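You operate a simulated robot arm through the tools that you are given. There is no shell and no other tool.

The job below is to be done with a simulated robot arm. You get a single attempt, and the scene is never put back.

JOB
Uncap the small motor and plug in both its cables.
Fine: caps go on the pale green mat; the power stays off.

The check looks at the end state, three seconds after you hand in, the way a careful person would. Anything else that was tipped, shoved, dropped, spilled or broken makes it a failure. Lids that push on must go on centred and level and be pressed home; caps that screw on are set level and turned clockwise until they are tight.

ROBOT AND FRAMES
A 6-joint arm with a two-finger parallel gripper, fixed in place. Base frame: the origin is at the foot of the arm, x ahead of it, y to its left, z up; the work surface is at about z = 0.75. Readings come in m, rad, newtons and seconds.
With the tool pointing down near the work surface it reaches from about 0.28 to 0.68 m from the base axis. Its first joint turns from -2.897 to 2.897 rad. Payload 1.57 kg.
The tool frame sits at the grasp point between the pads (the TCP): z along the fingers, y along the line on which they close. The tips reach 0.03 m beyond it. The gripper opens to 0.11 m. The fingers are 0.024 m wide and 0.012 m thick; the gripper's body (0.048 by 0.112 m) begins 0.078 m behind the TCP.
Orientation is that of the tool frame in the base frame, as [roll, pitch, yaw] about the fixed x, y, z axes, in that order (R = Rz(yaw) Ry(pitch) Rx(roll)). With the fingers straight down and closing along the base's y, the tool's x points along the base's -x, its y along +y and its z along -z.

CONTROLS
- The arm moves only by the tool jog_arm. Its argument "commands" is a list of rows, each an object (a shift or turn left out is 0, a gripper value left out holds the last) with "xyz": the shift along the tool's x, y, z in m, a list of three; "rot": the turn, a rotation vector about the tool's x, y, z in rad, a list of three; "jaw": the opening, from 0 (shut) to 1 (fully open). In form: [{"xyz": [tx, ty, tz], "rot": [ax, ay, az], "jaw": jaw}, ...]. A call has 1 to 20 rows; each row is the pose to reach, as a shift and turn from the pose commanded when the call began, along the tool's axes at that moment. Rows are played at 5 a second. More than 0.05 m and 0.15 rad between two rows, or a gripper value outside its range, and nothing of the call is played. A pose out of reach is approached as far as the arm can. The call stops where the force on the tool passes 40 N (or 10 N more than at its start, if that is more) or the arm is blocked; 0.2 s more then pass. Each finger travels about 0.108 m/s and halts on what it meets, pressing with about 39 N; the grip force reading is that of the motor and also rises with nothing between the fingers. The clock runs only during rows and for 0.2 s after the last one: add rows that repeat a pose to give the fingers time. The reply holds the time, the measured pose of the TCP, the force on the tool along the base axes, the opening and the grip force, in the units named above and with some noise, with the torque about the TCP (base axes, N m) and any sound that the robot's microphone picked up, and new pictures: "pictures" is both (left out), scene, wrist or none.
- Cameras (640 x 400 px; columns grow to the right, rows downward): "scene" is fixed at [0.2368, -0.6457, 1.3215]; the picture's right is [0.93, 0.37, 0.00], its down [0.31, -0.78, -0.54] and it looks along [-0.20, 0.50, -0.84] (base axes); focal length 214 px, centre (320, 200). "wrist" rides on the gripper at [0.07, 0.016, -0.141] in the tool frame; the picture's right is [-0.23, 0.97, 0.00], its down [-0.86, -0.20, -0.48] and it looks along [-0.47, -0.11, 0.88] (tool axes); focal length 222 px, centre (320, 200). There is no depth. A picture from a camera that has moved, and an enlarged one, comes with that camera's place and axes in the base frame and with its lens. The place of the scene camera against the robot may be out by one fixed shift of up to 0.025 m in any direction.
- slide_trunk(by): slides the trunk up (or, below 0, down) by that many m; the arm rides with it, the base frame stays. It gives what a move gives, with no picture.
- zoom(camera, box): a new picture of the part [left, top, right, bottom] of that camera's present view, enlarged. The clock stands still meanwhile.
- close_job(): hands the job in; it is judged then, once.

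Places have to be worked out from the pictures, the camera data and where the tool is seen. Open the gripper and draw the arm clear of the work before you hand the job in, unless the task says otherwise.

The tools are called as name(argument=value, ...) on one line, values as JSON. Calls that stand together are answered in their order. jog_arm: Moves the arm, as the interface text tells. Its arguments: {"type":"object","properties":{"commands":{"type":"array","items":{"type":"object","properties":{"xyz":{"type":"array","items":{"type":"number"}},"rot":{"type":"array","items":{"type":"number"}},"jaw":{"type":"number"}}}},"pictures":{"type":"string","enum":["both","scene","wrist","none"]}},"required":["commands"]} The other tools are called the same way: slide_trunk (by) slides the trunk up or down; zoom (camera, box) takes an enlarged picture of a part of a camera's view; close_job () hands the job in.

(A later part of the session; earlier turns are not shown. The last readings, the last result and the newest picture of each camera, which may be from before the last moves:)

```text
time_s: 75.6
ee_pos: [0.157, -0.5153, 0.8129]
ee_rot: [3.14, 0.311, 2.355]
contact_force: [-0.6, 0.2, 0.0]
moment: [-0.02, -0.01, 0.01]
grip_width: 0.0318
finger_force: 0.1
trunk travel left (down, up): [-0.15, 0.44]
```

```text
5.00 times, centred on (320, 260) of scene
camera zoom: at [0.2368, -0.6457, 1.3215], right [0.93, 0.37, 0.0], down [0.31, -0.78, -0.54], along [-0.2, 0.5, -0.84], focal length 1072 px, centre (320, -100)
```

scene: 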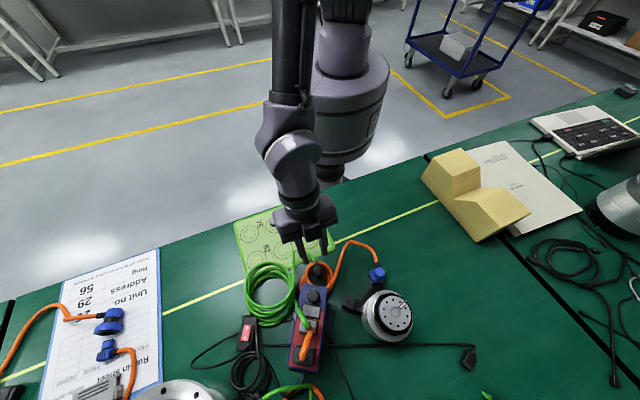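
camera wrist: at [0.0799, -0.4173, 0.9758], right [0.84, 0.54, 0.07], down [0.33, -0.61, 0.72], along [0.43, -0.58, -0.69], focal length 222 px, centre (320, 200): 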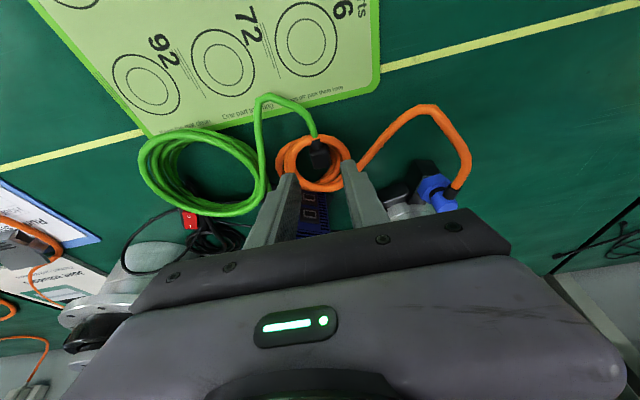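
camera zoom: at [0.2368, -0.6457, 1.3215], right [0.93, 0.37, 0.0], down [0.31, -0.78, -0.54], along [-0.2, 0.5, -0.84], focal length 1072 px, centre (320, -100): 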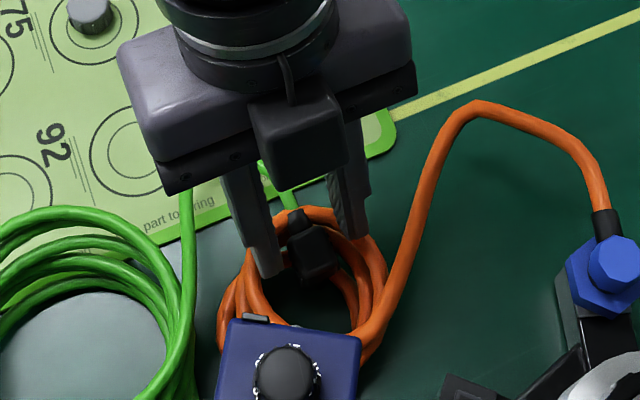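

The plug is centred between the pads with the loop strands outside. I advance the last 17 mm and close.

jog_arm(commands=[{"xyz": [0, 0, 0.009]}, {"xyz": [0, 0, 0.017]}, {"xyz": [0, 0, 0.017]}], pictures="none")

jog_arm(commands=[{"xyz": [0, 0, 0], "jaw": 0.1}, {"xyz": [0, 0, 0], "jaw": 0.0}, {"xyz": [0, 0, 0], "jaw": 0.0}], pictures="none")

zoom(camera="wrist", box=[250, 110, 390, 220])

zoom(camera="scene", box=[280, 220, 360, 300])

```text
time_s: 76.4
ee_pos: [0.1603, -0.5174, 0.7951]
ee_rot: [3.14, 0.31, 2.356]
contact_force: [0.0, 0.5, 0.6]
moment: [0.0, -0.02, 0.02]
grip_width: 0.0321
finger_force: 0.1
trunk travel left (down, up): [-0.15, 0.44]
```

```text
time_s: 77.2
ee_pos: [0.161, -0.517, 0.7935]
ee_rot: [3.141, 0.311, 2.356]
contact_force: [-0.5, -1.1, 0.4]
moment: [-0.01, -0.05, -0.02]
grip_width: 0.0187
finger_force: 33.0
trunk travel left (down, up): [-0.15, 0.44]
```

```text
3.64 times, centred on (320, 165) of wrist
camera zoom: at [0.0933, -0.4285, 0.9082], right [0.84, 0.54, 0.07], down [0.33, -0.61, 0.72], along [0.43, -0.58, -0.69], focal length 808 px, centre (320, 327)
```

zoom: 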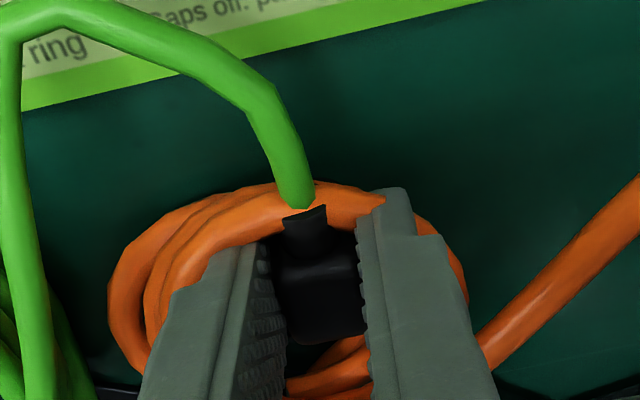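

```text
5.00 times, centred on (320, 260) of scene
camera zoom: at [0.2368, -0.6457, 1.3215], right [0.93, 0.37, 0.0], down [0.31, -0.78, -0.54], along [-0.2, 0.5, -0.84], focal length 1072 px, centre (320, -100)
```

zoom: 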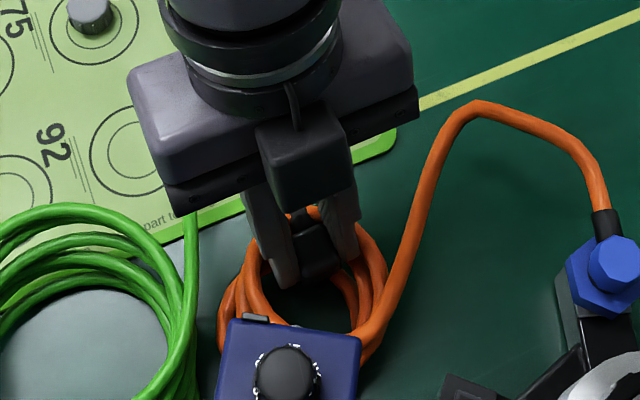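

The black plug is held (0.0187 m) and nothing else is loaded. I lift it, turn it 45° counter-clockwise so its cable points to -x, and bring it over the open spot at ≈(0.215, -0.475) to set it down and regrip with a vertical tool.

jog_arm(commands=[{"xyz": [-0.0061, 0, -0.019]}, {"xyz": [-0.0184, 0, -0.0571]}, {"xyz": [-0.019, 0.0105, -0.0569], "rot": [-0.04, 0, -0.1245]}, {"xyz": [-0.0197, 0.0211, -0.0567], "rot": [-0.08, 0, -0.249]}, {"xyz": [-0.0203, 0.0316, -0.0565], "rot": [-0.12, 0, -0.3735]}, {"xyz": [-0.021, 0.0422, -0.0563], "rot": [-0.16, 0, -0.498]}, {"xyz": [-0.0216, 0.0527, -0.0561], "rot": [-0.2, 0, -0.6225]}, {"xyz": [-0.0222, 0.0633, -0.0559], "rot": [-0.24, 0, -0.747]}, {"xyz": [-0.0222, 0.0633, -0.0559], "rot": [-0.24, 0, -0.747]}])

zoom(camera="wrist", box=[250, 110, 390, 220])

zoom(camera="scene", box=[290, 210, 400, 320])

```text
time_s: 79.2
ee_pos: [0.2064, -0.4762, 0.8552]
ee_rot: [3.139, 0.312, -3.139]
contact_force: [0.3, 0.8, -0.7]
moment: [0.0, -0.01, 0.0]
grip_width: 0.0184
finger_force: 33.6
trunk travel left (down, up): [-0.15, 0.44]
camera wrist: at [0.0957, -0.4604, 0.9685], right [0.21, 0.97, 0.07], down [0.67, -0.2, 0.72], along [0.71, -0.11, -0.69], focal length 222 px, centre (320, 200)
```

scene: 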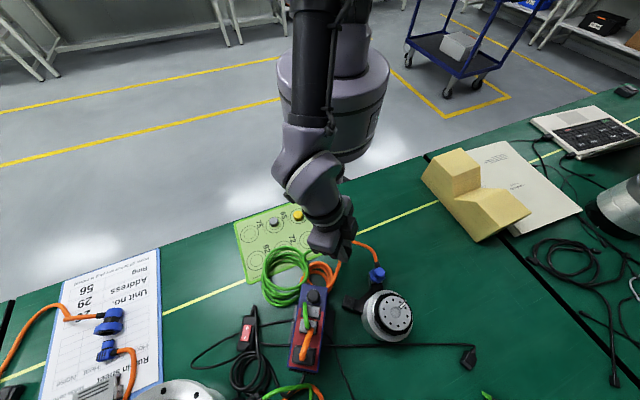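
wrist: 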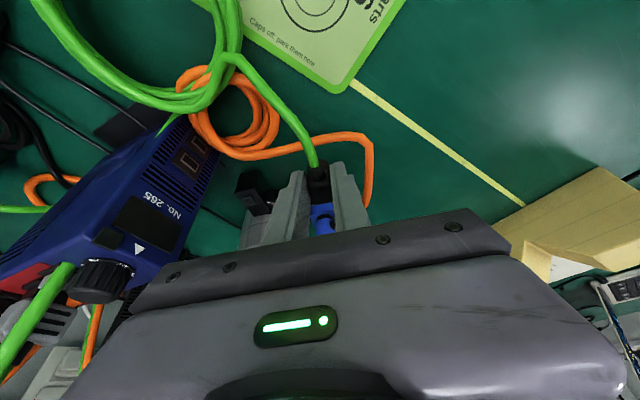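

```text
3.64 times, centred on (320, 165) of wrist
camera zoom: at [0.0957, -0.4604, 0.9685], right [0.21, 0.97, 0.07], down [0.67, -0.2, 0.72], along [0.71, -0.11, -0.69], focal length 808 px, centre (320, 327)
```

zoom: 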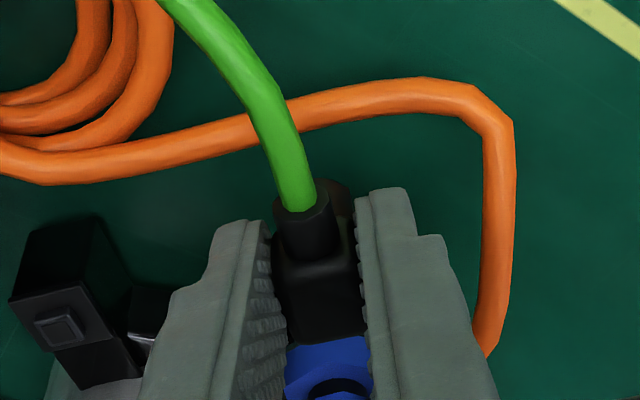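

```text
3.64 times, centred on (345, 265) of scene
camera zoom: at [0.2368, -0.6457, 1.3215], right [0.93, 0.37, 0.0], down [0.31, -0.78, -0.54], along [-0.2, 0.5, -0.84], focal length 780 px, centre (229, -36)
```

zoom: 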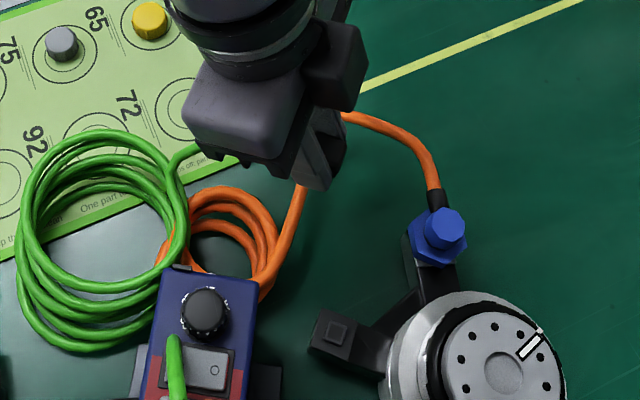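

The plug is turned with its cable toward -x and nothing was disturbed. I lower it straight down until it stands on the table.

jog_arm(commands=[{"xyz": [0.0061, 0, 0.019]}, {"xyz": [0.0122, 0, 0.0381]}, {"xyz": [0.0168, 0, 0.0524]}, {"xyz": [0.018, 0, 0.0562]}, {"xyz": [0.0184, 0, 0.0574]}], pictures="none")

zoom(camera="scene", box=[310, 230, 390, 300])

```text
time_s: 80.4
ee_pos: [0.206, -0.4761, 0.7948]
ee_rot: [3.141, 0.314, 3.141]
contact_force: [0.6, 0.1, 0.5]
moment: [0.0, 0.0, 0.01]
grip_width: 0.0189
finger_force: 33.1
trunk travel left (down, up): [-0.15, 0.44]
```

```text
5.71 times, centred on (350, 265) of scene
camera zoom: at [0.2368, -0.6457, 1.3215], right [0.93, 0.37, 0.0], down [0.31, -0.78, -0.54], along [-0.2, 0.5, -0.84], focal length 1226 px, centre (149, -171)
```

zoom: 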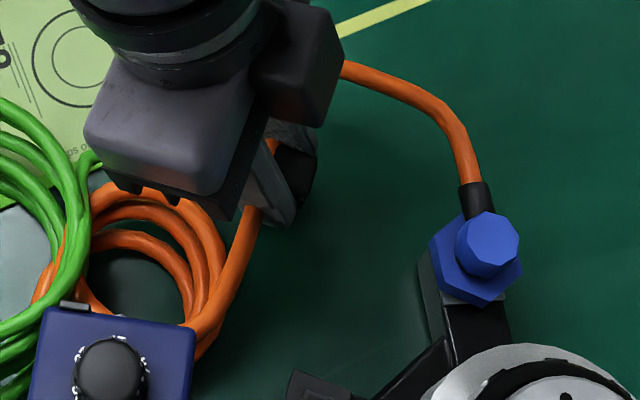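

No contact yet; I lower in fine steps until the table takes the plug.

jog_arm(commands=[{"xyz": [0.0003, 0, 0.00095]}, {"xyz": [0.0006, 0, 0.0019]}], pictures="none")

jog_arm(commands=[{"xyz": [0.0003, 0, 0.00095]}, {"xyz": [0.0003, 0, 0.00095]}], pictures="none")

```text
time_s: 81.0
ee_pos: [0.2072, -0.4766, 0.7951]
ee_rot: [-3.136, 0.315, -3.14]
contact_force: [-7.0, -0.5, 26.2]
moment: [-0.02, 0.08, -0.01]
grip_width: 0.0188
finger_force: 32.8
trunk travel left (down, up): [-0.15, 0.44]
```

```text
time_s: 81.6
ee_pos: [0.2072, -0.4763, 0.7928]
ee_rot: [-3.139, 0.315, -3.141]
contact_force: [-1.2, -7.0, 29.6]
moment: [-0.27, -0.22, -0.04]
grip_width: 0.0187
finger_force: 33.2
trunk travel left (down, up): [-0.15, 0.44]
```

The plug stands on the table (≈28 N). I unload, open, and retreat along the tool axis.

jog_arm(commands=[{"xyz": [-0.0006, 0, -0.0019]}, {"xyz": [-0.0006, 0, -0.0019], "jaw": 0.22}, {"xyz": [-0.0006, 0, -0.0019], "jaw": 0.32}, {"xyz": [-0.0006, 0, -0.0019], "jaw": 0.32}, {"xyz": [-0.0006, 0, -0.03], "jaw": 0.32}, {"xyz": [-0.0006, 0, -0.07], "jaw": 0.32}, {"xyz": [-0.0006, 0, -0.07], "jaw": 0.4}])

zoom(camera="wrist", box=[250, 110, 390, 220])

zoom(camera="scene", box=[310, 230, 390, 300])

```text
time_s: 83.2
ee_pos: [0.184, -0.474, 0.8574]
ee_rot: [3.139, 0.312, -3.141]
contact_force: [0.2, -0.2, -0.5]
moment: [0.01, 0.0, 0.01]
grip_width: 0.044
finger_force: 0.0
trunk travel left (down, up): [-0.15, 0.44]
camera wrist: at [0.0743, -0.4575, 0.9724], right [0.22, 0.97, 0.07], down [0.67, -0.2, 0.72], along [0.71, -0.11, -0.69], focal length 222 px, centre (320, 200)
```

scene: 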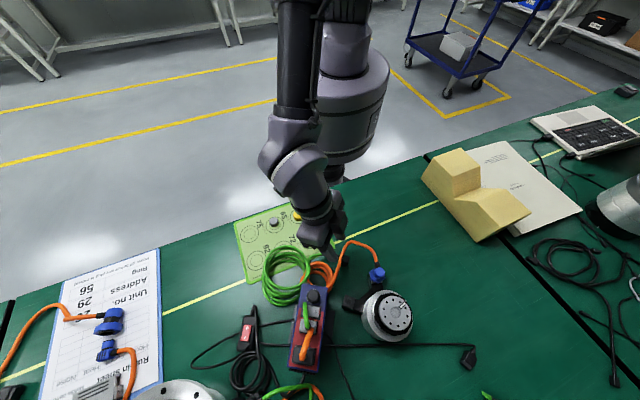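
wrist: 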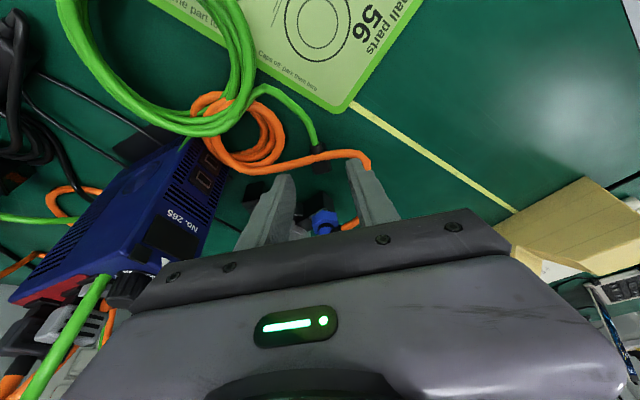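

```text
3.64 times, centred on (320, 165) of wrist
camera zoom: at [0.0743, -0.4575, 0.9724], right [0.22, 0.97, 0.07], down [0.67, -0.2, 0.72], along [0.71, -0.11, -0.69], focal length 808 px, centre (320, 327)
```

zoom: 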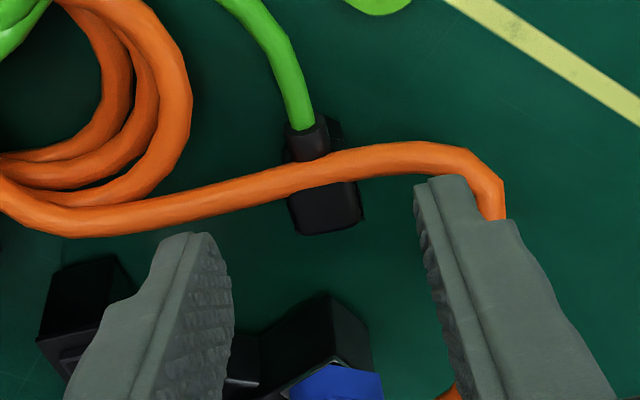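

```text
5.71 times, centred on (350, 265) of scene
camera zoom: at [0.2368, -0.6457, 1.3215], right [0.93, 0.37, 0.0], down [0.31, -0.78, -0.54], along [-0.2, 0.5, -0.84], focal length 1226 px, centre (149, -171)
```

zoom: 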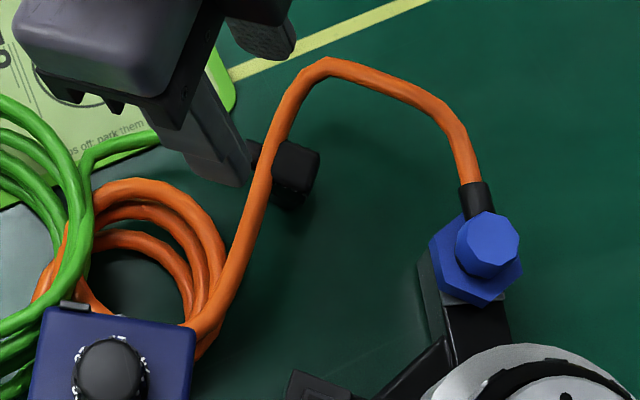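

The black plug stands upright with its cable toward -x at ≈(0.216, -0.475). I straighten the tool and position above it for a vertical regrip.

jog_arm(commands=[{"xyz": [-0.0114, -0.0003, -0.008], "rot": [0, 0.104, 0]}, {"xyz": [-0.0229, -0.0007, -0.008], "rot": [0, 0.208, 0]}, {"xyz": [-0.0343, -0.001, -0.0022], "rot": [0, 0.312, 0]}, {"xyz": [-0.0343, -0.001, -0.0022], "rot": [0, 0.312, 0]}])

zoom(camera="wrist", box=[260, 110, 380, 210])

zoom(camera="wrist", box=[295, 130, 345, 170])

```text
time_s: 84.2
ee_pos: [0.22, -0.4772, 0.8732]
ee_rot: [3.138, -0.001, -3.141]
contact_force: [1.1, -0.4, 0.0]
moment: [-0.01, -0.01, -0.03]
grip_width: 0.0441
finger_force: 0.0
trunk travel left (down, up): [-0.15, 0.44]
camera wrist: at [0.1489, -0.4602, 1.0142], right [0.23, 0.97, 0.0], down [0.86, -0.2, 0.48], along [0.47, -0.11, -0.88], focal length 222 px, centre (320, 200)
```

scene: 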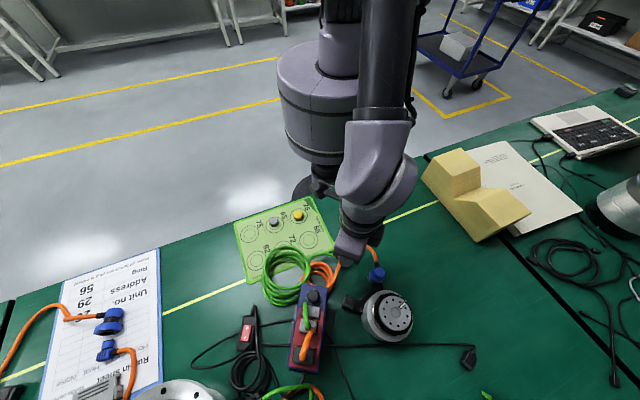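
wrist: 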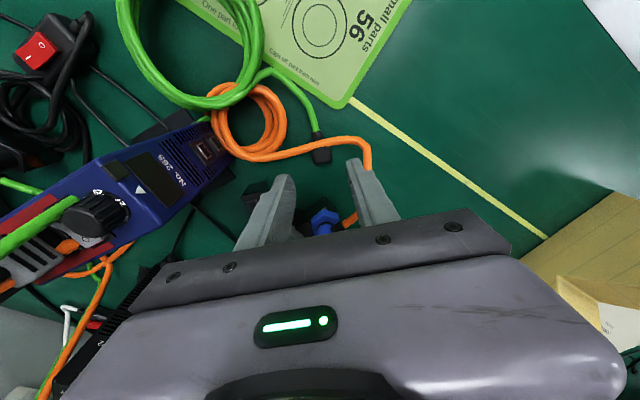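

```text
4.00 times, centred on (320, 160) of wrist
camera zoom: at [0.1489, -0.4602, 1.0142], right [0.23, 0.97, 0.0], down [0.86, -0.2, 0.48], along [0.47, -0.11, -0.88], focal length 888 px, centre (320, 360)
```

zoom: 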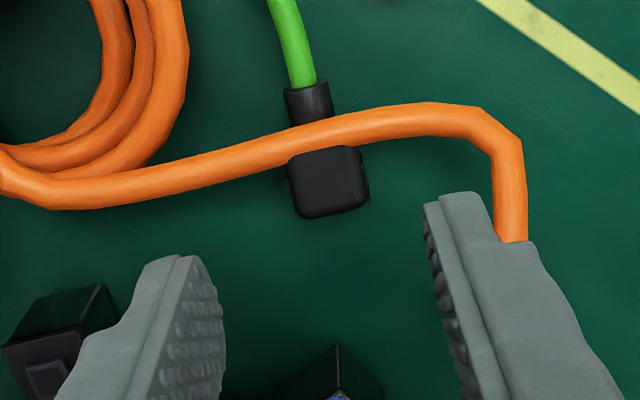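

```text
10.00 times, centred on (320, 150) of wrist
camera zoom: at [0.1489, -0.4602, 1.0142], right [0.23, 0.97, 0.0], down [0.86, -0.2, 0.48], along [0.47, -0.11, -0.88], focal length 2221 px, centre (320, 700)
```

zoom: 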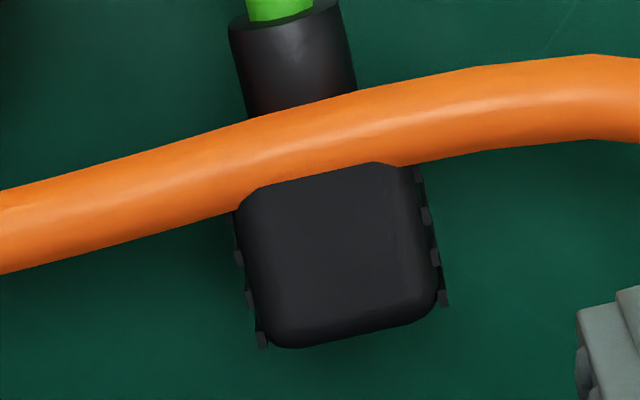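

The plug is aligned within a couple of degrees with the vertical tool. I correct by (-1.6, +3.3) mm and lower to grip height, then close.

jog_arm(commands=[{"xyz": [0.0016, 0.0033, 0.03], "jaw": 0.36}, {"xyz": [0.0016, 0.0033, 0.06]}, {"xyz": [0.0016, 0.0033, 0.077]}, {"xyz": [0.0016, 0.0033, 0.077]}], pictures="none")

zoom(camera="wrist", box=[260, 120, 380, 220])

```text
time_s: 85.2
ee_pos: [0.2138, -0.4746, 0.7966]
ee_rot: [3.14, -0.001, 3.141]
contact_force: [-0.1, -0.2, 0.0]
moment: [0.03, -0.01, 0.0]
grip_width: 0.0397
finger_force: 0.1
trunk travel left (down, up): [-0.15, 0.44]
```

```text
4.00 times, centred on (320, 170) of wrist
camera zoom: at [0.1451, -0.4574, 0.9373], right [0.23, 0.97, 0.0], down [0.85, -0.2, 0.48], along [0.47, -0.11, -0.88], focal length 888 px, centre (320, 320)
```

zoom: 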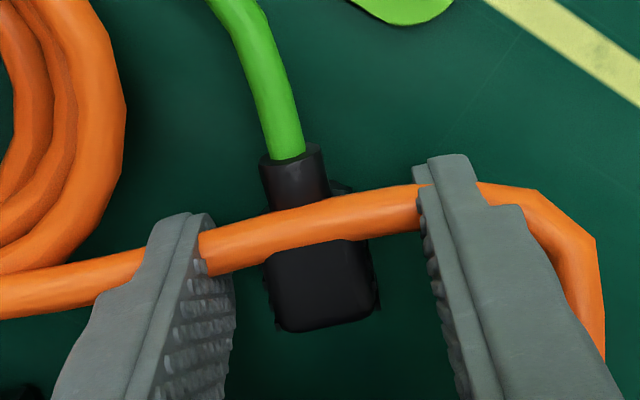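

The orange cable passes through the fingers with no force, so it isn't an obstacle. I centre 3 mm more in +x and close on the plug.

jog_arm(commands=[{"xyz": [-0.003, 0, 0]}, {"xyz": [-0.003, 0, 0], "jaw": 0.15}, {"xyz": [-0.003, 0, 0], "jaw": 0}, {"xyz": [-0.003, 0, 0], "jaw": 0}], pictures="none")

jog_arm(commands=[{"xyz": [0, 0, -0.01]}, {"xyz": [0, 0, -0.04]}, {"xyz": [0, 0, -0.08]}, {"xyz": [0, 0, -0.1]}, {"xyz": [0, 0, -0.1]}])

zoom(camera="wrist", box=[260, 120, 380, 220])

zoom(camera="scene", box=[270, 200, 410, 340])

```text
time_s: 86.2
ee_pos: [0.2196, -0.475, 0.796]
ee_rot: [3.14, 0.0, 3.14]
contact_force: [2.0, -1.6, 2.4]
moment: [-0.05, -0.05, 0.02]
grip_width: 0.0185
finger_force: 33.3
trunk travel left (down, up): [-0.15, 0.44]
```

```text
time_s: 87.4
ee_pos: [0.2184, -0.476, 0.894]
ee_rot: [3.139, -0.001, -3.141]
contact_force: [-0.4, 0.5, -0.6]
moment: [0.03, 0.03, 0.0]
grip_width: 0.0186
finger_force: 33.0
trunk travel left (down, up): [-0.15, 0.44]
camera wrist: at [0.1481, -0.4593, 1.0356], right [0.23, 0.97, 0.0], down [0.85, -0.2, 0.48], along [0.47, -0.11, -0.88], focal length 222 px, centre (320, 200)
```

scene: 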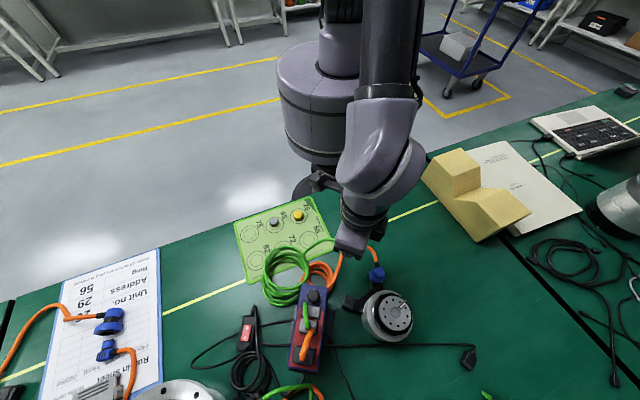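
wrist: 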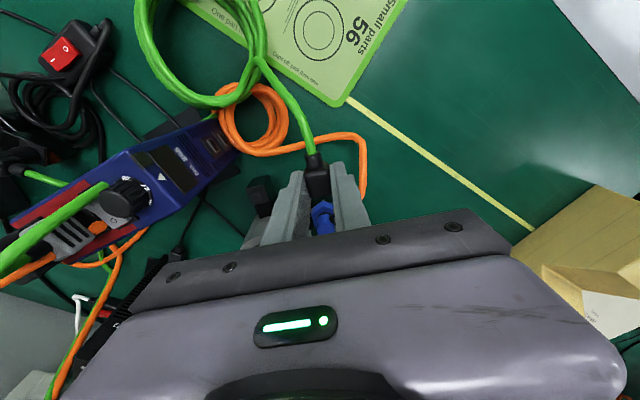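

```text
4.00 times, centred on (320, 170) of wrist
camera zoom: at [0.1481, -0.4593, 1.0356], right [0.23, 0.97, 0.0], down [0.85, -0.2, 0.48], along [0.47, -0.11, -0.88], focal length 888 px, centre (320, 320)
```

zoom: 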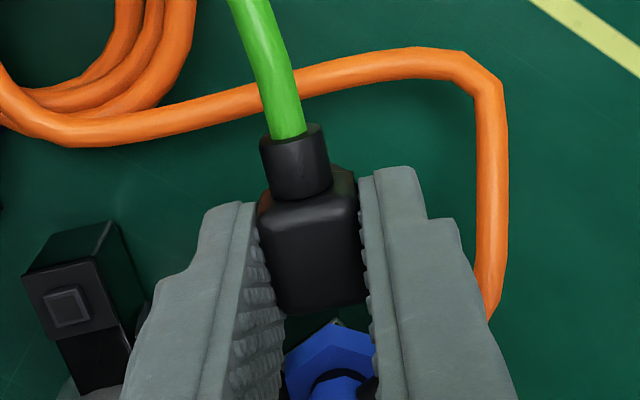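

```text
2.86 times, centred on (340, 270) of scene
camera zoom: at [0.2368, -0.6457, 1.3215], right [0.93, 0.37, 0.0], down [0.31, -0.78, -0.54], along [-0.2, 0.5, -0.84], focal length 613 px, centre (263, 0)
```

zoom: 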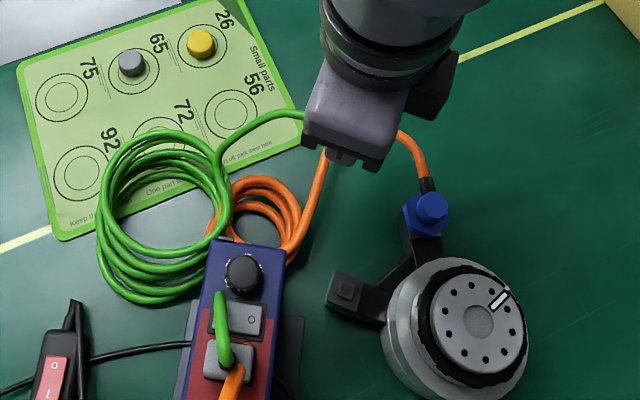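

The plug is held upright. I zoom to measure where the plug sits relative to the TCP and where the square socket is.

zoom(camera="wrist", box=[295, 150, 345, 195])

zoom(camera="wrist", box=[240, 170, 285, 210])

```text
8.89 times, centred on (320, 172) of wrist
camera zoom: at [0.1481, -0.4593, 1.0356], right [0.23, 0.97, 0.0], down [0.85, -0.2, 0.48], along [0.47, -0.11, -0.88], focal length 1974 px, centre (320, 444)
```

zoom: 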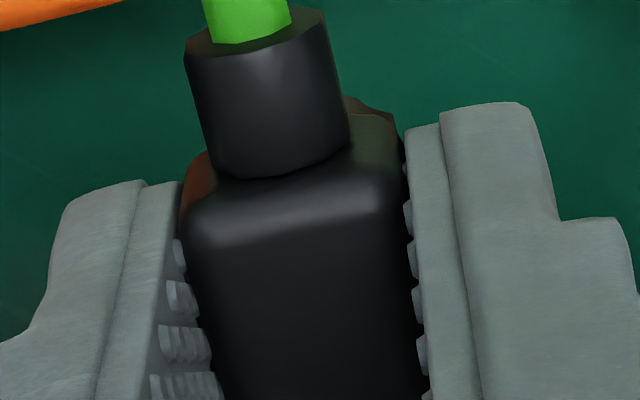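

```text
10.00 times, centred on (262, 190) of wrist
camera zoom: at [0.1481, -0.4593, 1.0356], right [0.23, 0.97, 0.0], down [0.85, -0.2, 0.48], along [0.47, -0.11, -0.88], focal length 2221 px, centre (895, 300)
```

zoom: 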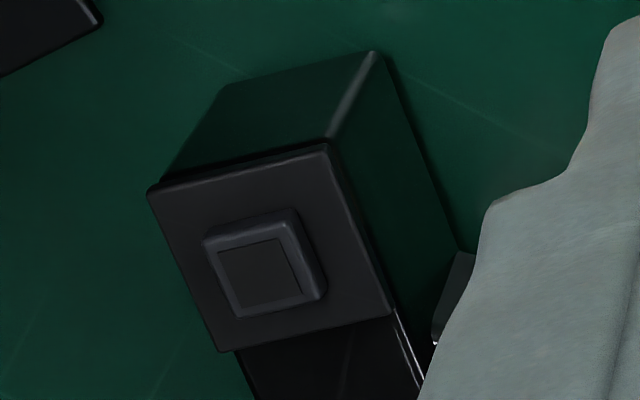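

Socket centre measured at (0.2542, -0.5641) with its sides along x/y, matching the plug's orientation. I move +x first, then -y, staying high and clear of the box, to hover above it.

jog_arm(commands=[{"xyz": [-0.0367, 0, 0]}, {"xyz": [-0.0367, -0.03, 0]}, {"xyz": [-0.0367, -0.06, 0]}, {"xyz": [-0.0367, -0.0876, 0]}, {"xyz": [-0.0367, -0.0876, 0.012]}, {"xyz": [-0.0367, -0.0876, 0.012]}])

zoom(camera="wrist", box=[260, 120, 380, 220])

zoom(camera="scene", box=[300, 240, 400, 330])

```text
time_s: 88.8
ee_pos: [0.2538, -0.5601, 0.8815]
ee_rot: [3.138, 0.0, 3.141]
contact_force: [0.8, -0.1, -0.8]
moment: [0.02, 0.0, -0.01]
grip_width: 0.019
finger_force: 32.7
trunk travel left (down, up): [-0.15, 0.44]
camera wrist: at [0.1841, -0.5433, 1.023], right [0.23, 0.97, 0.0], down [0.85, -0.2, 0.48], along [0.47, -0.11, -0.88], focal length 222 px, centre (320, 200)
```

scene: 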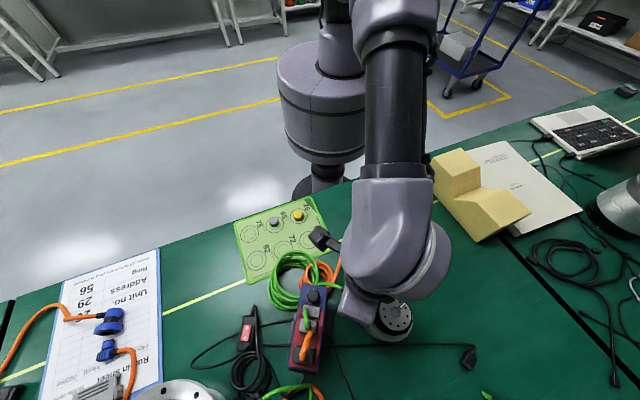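
wrist: 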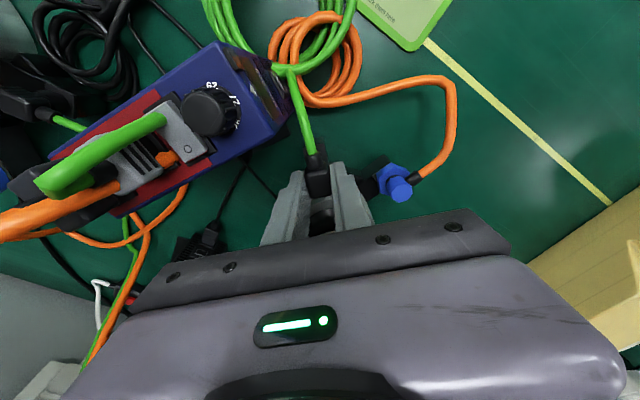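

```text
4.00 times, centred on (320, 170) of wrist
camera zoom: at [0.1841, -0.5433, 1.023], right [0.23, 0.97, 0.0], down [0.85, -0.2, 0.48], along [0.47, -0.11, -0.88], focal length 888 px, centre (320, 320)
```

zoom: 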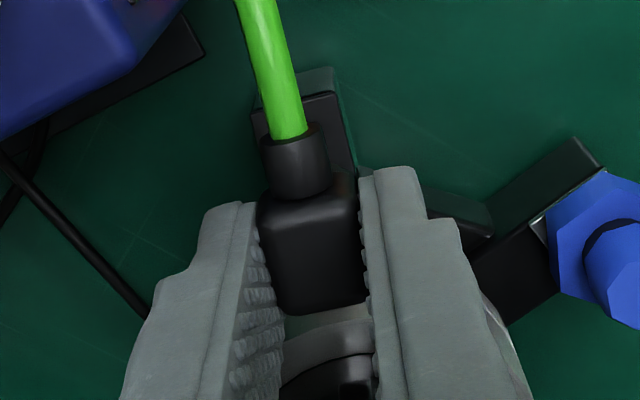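

```text
4.44 times, centred on (350, 285) of scene
camera zoom: at [0.2368, -0.6457, 1.3215], right [0.93, 0.37, 0.0], down [0.31, -0.78, -0.54], along [-0.2, 0.5, -0.84], focal length 953 px, centre (187, -178)
```

zoom: 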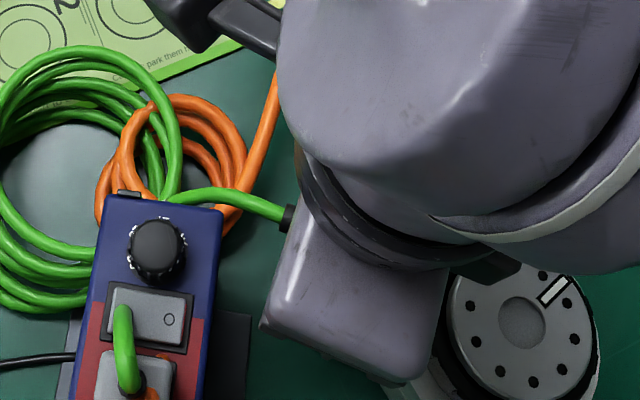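

The plug hovers over the square socket. I zoom on the visible plate corner to compute the relative offset.

zoom(camera="wrist", box=[295, 130, 345, 170])

```text
10.00 times, centred on (320, 150) of wrist
camera zoom: at [0.1841, -0.5433, 1.023], right [0.23, 0.97, 0.0], down [0.85, -0.2, 0.48], along [0.47, -0.11, -0.88], focal length 2221 px, centre (320, 700)
```

zoom: 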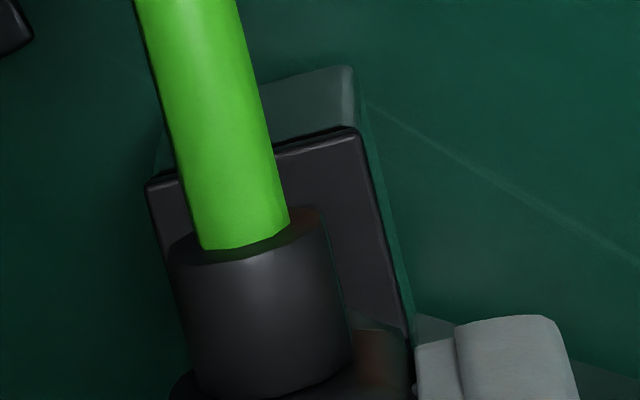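

The socket centre is ~3.4 mm further in -y. I correct, lower to a few mm above the boss, and recheck.

jog_arm(commands=[{"xyz": [-0.0008, -0.0034, 0.01]}, {"xyz": [-0.0008, -0.0034, 0.022]}, {"xyz": [-0.0008, -0.0034, 0.03]}, {"xyz": [-0.0008, -0.0034, 0.03]}], pictures="none")

zoom(camera="wrist", box=[295, 130, 345, 170])

zoom(camera="wrist", box=[260, 120, 380, 220])

```text
time_s: 89.8
ee_pos: [0.2566, -0.5653, 0.8517]
ee_rot: [3.142, 0.001, -3.141]
contact_force: [0.4, -0.4, -0.3]
moment: [0.01, 0.02, 0.0]
grip_width: 0.0187
finger_force: 33.1
trunk travel left (down, up): [-0.15, 0.44]
```

```text
10.00 times, centred on (320, 150) of wrist
camera zoom: at [0.1868, -0.5491, 0.9932], right [0.23, 0.97, 0.0], down [0.85, -0.2, 0.48], along [0.47, -0.11, -0.88], focal length 2221 px, centre (320, 700)
```

zoom: 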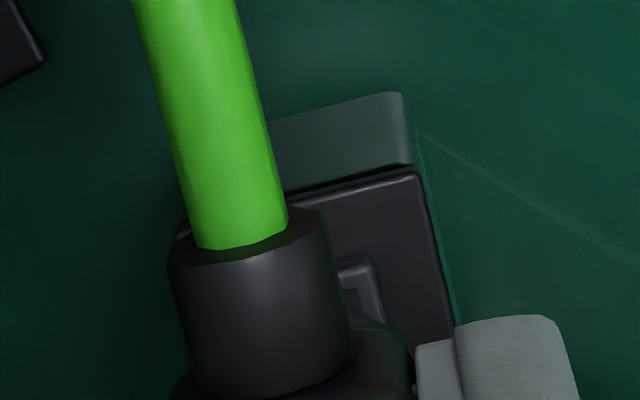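

```text
4.00 times, centred on (320, 170) of wrist
camera zoom: at [0.1868, -0.5491, 0.9932], right [0.23, 0.97, 0.0], down [0.85, -0.2, 0.48], along [0.47, -0.11, -0.88], focal length 888 px, centre (320, 320)
```

zoom: 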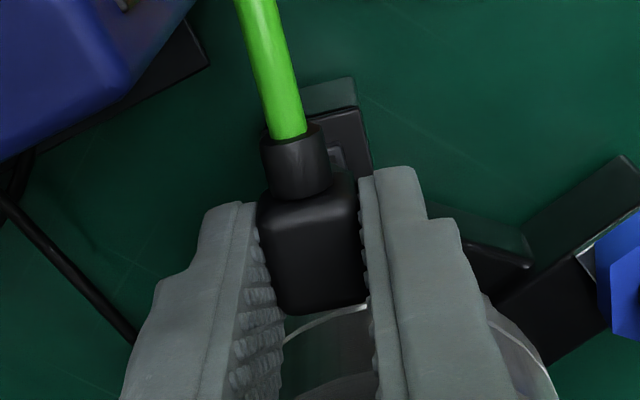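

Now ~2 mm over-corrected. I trim (+1.4, +1.8) mm in tool axes and lower 7 mm more, then recheck.

jog_arm(commands=[{"xyz": [0.0014, 0.0018, 0.003]}, {"xyz": [0.0014, 0.0018, 0.007]}, {"xyz": [0.0014, 0.0018, 0.007]}], pictures="none")

zoom(camera="wrist", box=[295, 130, 345, 170])

zoom(camera="wrist", box=[295, 150, 345, 195])

```text
time_s: 90.6
ee_pos: [0.2554, -0.5641, 0.8444]
ee_rot: [3.141, 0.0, 3.141]
contact_force: [-0.6, -0.2, -0.9]
moment: [0.0, 0.0, 0.03]
grip_width: 0.0187
finger_force: 33.1
trunk travel left (down, up): [-0.15, 0.44]
```

```text
10.00 times, centred on (320, 150) of wrist
camera zoom: at [0.1861, -0.547, 0.986], right [0.23, 0.97, 0.0], down [0.85, -0.2, 0.48], along [0.47, -0.11, -0.88], focal length 2221 px, centre (320, 700)
```

zoom: 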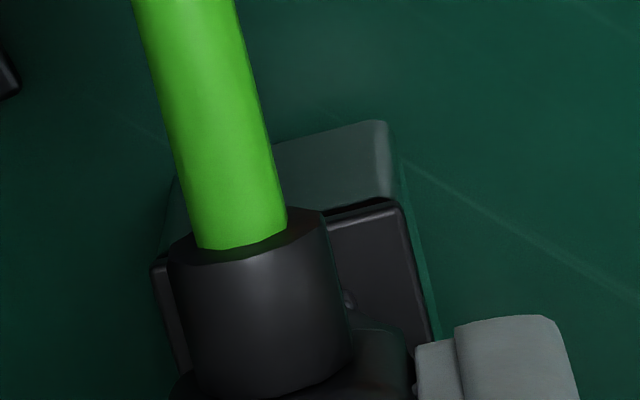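

```text
8.89 times, centred on (320, 172) of wrist
camera zoom: at [0.1861, -0.547, 0.986], right [0.23, 0.97, 0.0], down [0.85, -0.2, 0.48], along [0.47, -0.11, -0.88], focal length 1974 px, centre (320, 444)
```

zoom: 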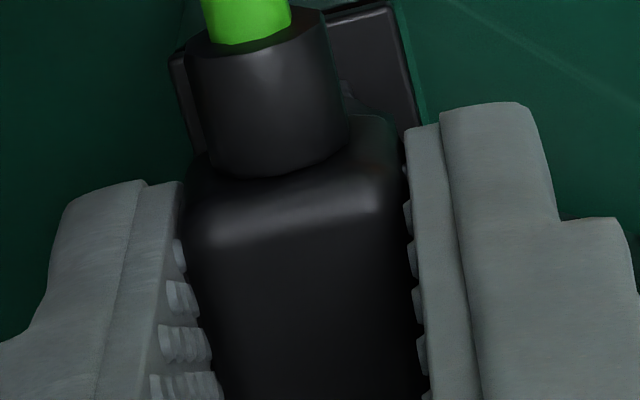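

Offset is now ~1 mm in x and ~0 in y. I trim 1 mm and lower in 1 mm steps, watching the force.

jog_arm(commands=[{"xyz": [0.001, 0, 0.001]}, {"xyz": [0.001, 0, 0.002]}, {"xyz": [0.001, 0, 0.003]}], pictures="none")

jog_arm(commands=[{"xyz": [0, 0, 0.001]}, {"xyz": [0, 0, 0.002]}], pictures="none")

jog_arm(commands=[{"xyz": [0, 0, 0.001]}, {"xyz": [0, 0, 0.002]}], pictures="none")

zoom(camera="wrist", box=[295, 130, 345, 170])

```text
time_s: 91.4
ee_pos: [0.2532, -0.5631, 0.8415]
ee_rot: [3.139, -0.001, -3.14]
contact_force: [-0.5, 0.0, -0.7]
moment: [0.01, 0.0, -0.02]
grip_width: 0.0186
finger_force: 33.2
trunk travel left (down, up): [-0.15, 0.44]
```

```text
time_s: 92.0
ee_pos: [0.2546, -0.5633, 0.8395]
ee_rot: [3.139, -0.001, 3.141]
contact_force: [0.4, 0.2, -0.1]
moment: [0.03, -0.01, 0.0]
grip_width: 0.019
finger_force: 32.8
trunk travel left (down, up): [-0.15, 0.44]
```

```text
time_s: 92.6
ee_pos: [0.2549, -0.5638, 0.8369]
ee_rot: [3.141, -0.001, -3.141]
contact_force: [0.1, -0.3, 0.0]
moment: [-0.02, 0.01, -0.01]
grip_width: 0.0188
finger_force: 32.9
trunk travel left (down, up): [-0.15, 0.44]
```

```text
10.00 times, centred on (320, 150) of wrist
camera zoom: at [0.1846, -0.5475, 0.9794], right [0.23, 0.97, 0.0], down [0.85, -0.2, 0.48], along [0.47, -0.11, -0.88], focal length 2221 px, centre (320, 700)
```

zoom: 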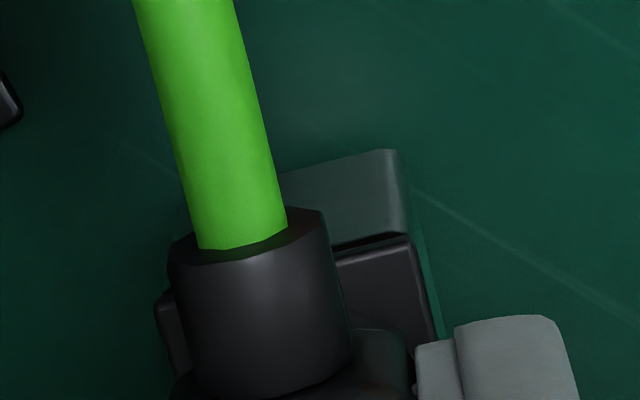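

No force with the underside at ≈0.791, so the square boss is entering the plug. Continue to seat.

jog_arm(commands=[{"xyz": [0, 0, 0.001]}, {"xyz": [0, 0, 0.002]}], pictures="none")

jog_arm(commands=[{"xyz": [0, 0, 0.001]}, {"xyz": [0, 0, 0.002]}], pictures="none")

jog_arm(commands=[{"xyz": [0, 0, 0.001]}, {"xyz": [0, 0, 0.002]}], pictures="none")

zoom(camera="wrist", box=[280, 120, 360, 190])

```text
time_s: 93.2
ee_pos: [0.2547, -0.5633, 0.8357]
ee_rot: [3.139, 0.001, -3.141]
contact_force: [0.0, 0.5, -0.4]
moment: [0.0, 0.02, -0.03]
grip_width: 0.0186
finger_force: 32.7
trunk travel left (down, up): [-0.15, 0.44]
```

```text
time_s: 93.8
ee_pos: [0.2545, -0.564, 0.8348]
ee_rot: [-3.141, 0.002, -3.142]
contact_force: [-4.0, -1.8, 11.6]
moment: [0.02, 0.26, 0.02]
grip_width: 0.0187
finger_force: 33.5
trunk travel left (down, up): [-0.15, 0.44]
```

```text
time_s: 94.4
ee_pos: [0.2537, -0.5633, 0.8342]
ee_rot: [-3.14, 0.003, 3.141]
contact_force: [-6.5, -3.7, 26.4]
moment: [-0.01, 0.03, -0.02]
grip_width: 0.0186
finger_force: 33.0
trunk travel left (down, up): [-0.15, 0.44]
```

```text
5.71 times, centred on (320, 155) of wrist
camera zoom: at [0.1835, -0.5468, 0.9758], right [0.23, 0.97, 0.0], down [0.85, -0.2, 0.48], along [0.47, -0.11, -0.88], focal length 1269 px, centre (320, 457)
```

zoom: 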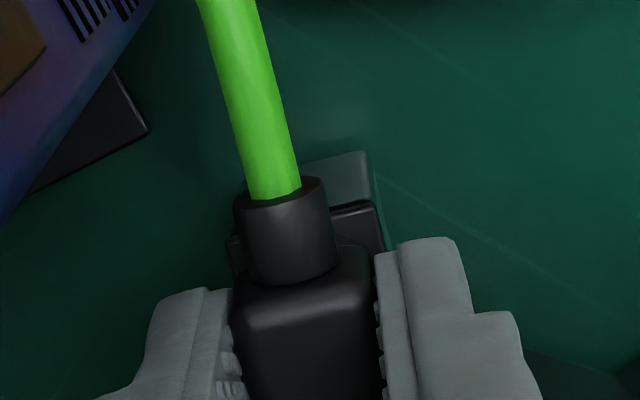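

Contact at TCP ≈0.835, the same seating depth as the blue plug. I press on to the force limit to be sure it is home.

jog_arm(commands=[{"xyz": [0, 0, 0.001]}, {"xyz": [0, 0, 0.002]}, {"xyz": [0, 0, 0.003]}], pictures="none")

jog_arm(commands=[{"xyz": [0, 0, 0.001]}, {"xyz": [0, 0, 0.002]}, {"xyz": [0, 0, 0.003]}], pictures="none")

```text
time_s: 95.2
ee_pos: [0.2533, -0.5644, 0.8318]
ee_rot: [-3.139, 0.001, 3.14]
contact_force: [-4.1, -3.4, 29.2]
moment: [-0.11, -0.17, -0.06]
grip_width: 0.0187
finger_force: 33.3
trunk travel left (down, up): [-0.15, 0.44]
```

```text
time_s: 96.0
ee_pos: [0.2526, -0.5626, 0.8279]
ee_rot: [3.139, 0.001, -3.141]
contact_force: [-9.0, -4.8, 29.2]
moment: [-0.14, 0.24, -0.18]
grip_width: 0.0188
finger_force: 33.2
trunk travel left (down, up): [-0.15, 0.44]
```

The tool moved down 6 mm at a steady ~29 N: either it is pressing in or the fingers are slipping along the plug. I look.

zoom(camera="wrist", box=[280, 120, 360, 190])

zoom(camera="wrist", box=[260, 120, 380, 220])

```text
5.71 times, centred on (320, 155) of wrist
camera zoom: at [0.1825, -0.5467, 0.9693], right [0.23, 0.97, 0.0], down [0.85, -0.2, 0.48], along [0.47, -0.11, -0.88], focal length 1269 px, centre (320, 457)
```

zoom: 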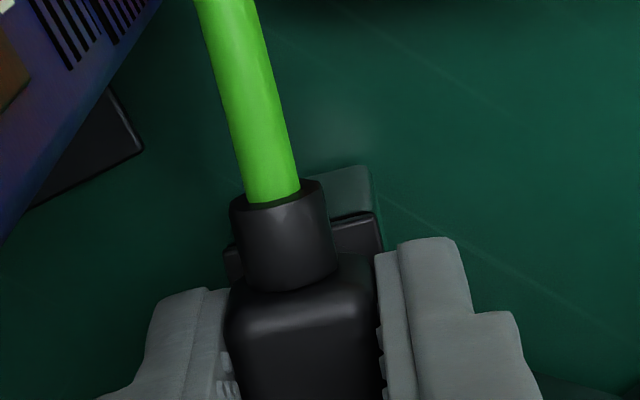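

```text
4.00 times, centred on (320, 170) of wrist
camera zoom: at [0.1825, -0.5467, 0.9693], right [0.23, 0.97, 0.0], down [0.85, -0.2, 0.48], along [0.47, -0.11, -0.88], focal length 888 px, centre (320, 320)
```

zoom: 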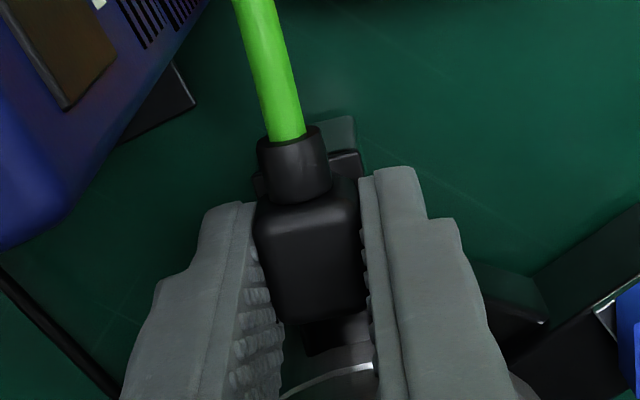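

The fingers slipped down along the plug body while the plug itself stayed at its hard stop. I unload, open, rise and inspect.

jog_arm(commands=[{"xyz": [0, 0, -0.001]}, {"xyz": [0, 0, -0.001], "jaw": 0.25}, {"xyz": [0, 0, -0.001], "jaw": 0.36}, {"xyz": [0, 0, -0.001], "jaw": 0.36}, {"xyz": [0, 0, -0.02], "jaw": 0.36}, {"xyz": [0, 0, -0.05], "jaw": 0.36}, {"xyz": [0, 0, -0.05], "jaw": 0.0}, {"xyz": [0, 0, -0.05], "jaw": 0.0}])

zoom(camera="wrist", box=[260, 110, 380, 210])

zoom(camera="wrist", box=[290, 130, 340, 180])

```text
time_s: 97.8
ee_pos: [0.2547, -0.5654, 0.8784]
ee_rot: [3.14, -0.001, -3.141]
contact_force: [-0.4, -0.1, -0.4]
moment: [0.02, -0.01, -0.02]
grip_width: 0.0002
finger_force: 21.3
trunk travel left (down, up): [-0.15, 0.44]
camera wrist: at [0.1844, -0.5486, 1.0194], right [0.23, 0.97, 0.0], down [0.85, -0.2, 0.48], along [0.47, -0.11, -0.88], focal length 222 px, centre (320, 200)
```

scene: 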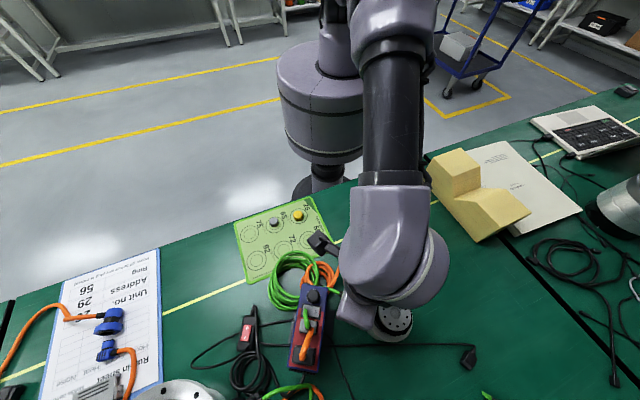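
wrist: 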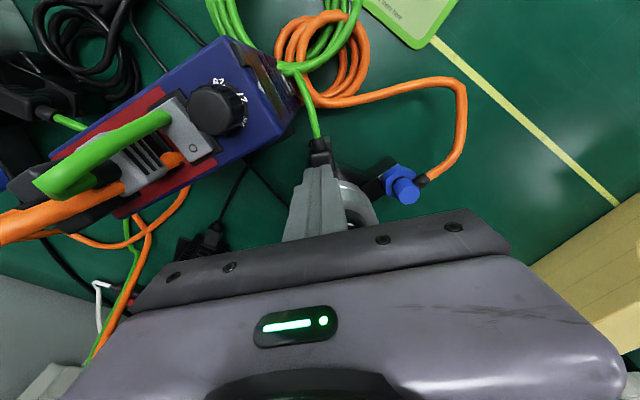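

```text
4.00 times, centred on (320, 160) of wrist
camera zoom: at [0.1844, -0.5486, 1.0194], right [0.23, 0.97, 0.0], down [0.85, -0.2, 0.48], along [0.47, -0.11, -0.88], focal length 888 px, centre (320, 360)
```

zoom: 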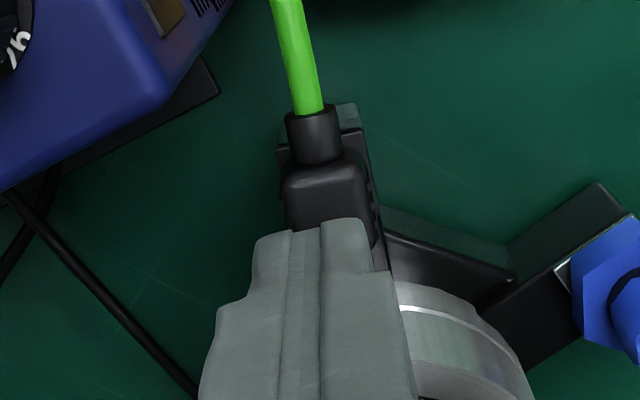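

```text
8.00 times, centred on (315, 155) of wrist
camera zoom: at [0.1844, -0.5486, 1.0194], right [0.23, 0.97, 0.0], down [0.85, -0.2, 0.48], along [0.47, -0.11, -0.88], focal length 1777 px, centre (360, 560)
```

zoom: 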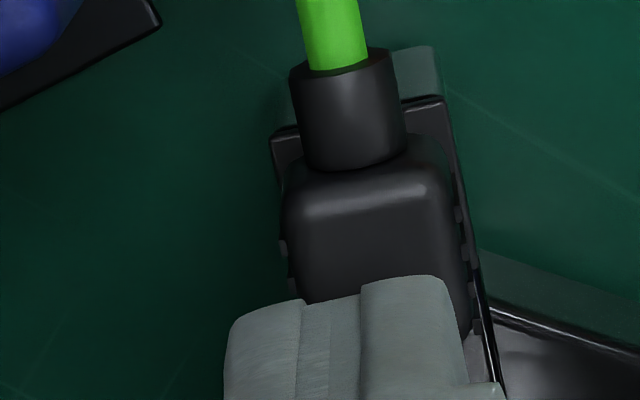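

The plug sits square on the plate. I press on its top with the closed fingers to make sure it is fully home.

jog_arm(commands=[{"xyz": [0, 0, 0.01]}, {"xyz": [0, 0, 0.018]}, {"xyz": [0, 0, 0.022]}, {"xyz": [0, 0, 0.024]}, {"xyz": [0, 0, 0.026]}, {"xyz": [0, 0, 0.028]}], pictures="none")

jog_arm(commands=[{"xyz": [0, 0, 0.001]}, {"xyz": [0, 0, 0.002]}], pictures="none")

```text
time_s: 99.1
ee_pos: [0.2542, -0.5654, 0.856]
ee_rot: [-3.132, 0.003, 3.142]
contact_force: [-4.3, 8.1, 22.9]
moment: [0.23, 0.08, 0.11]
grip_width: 0.0
finger_force: 21.1
trunk travel left (down, up): [-0.15, 0.44]
stopped in row 6: the force on the tool passed its limit at 43 N (the readings are from after the stop); the commanded pose is now the measured one
```

```text
time_s: 99.7
ee_pos: [0.2518, -0.5664, 0.8559]
ee_rot: [-3.132, 0.005, 3.141]
contact_force: [-4.0, 9.5, 24.9]
moment: [0.32, 0.02, 0.27]
grip_width: 0.0003
finger_force: 21.4
trunk travel left (down, up): [-0.15, 0.44]
stopped in row 2: the force on the tool passed its limit at 41 N (the readings are from after the stop); the commanded pose is now the measured one
```

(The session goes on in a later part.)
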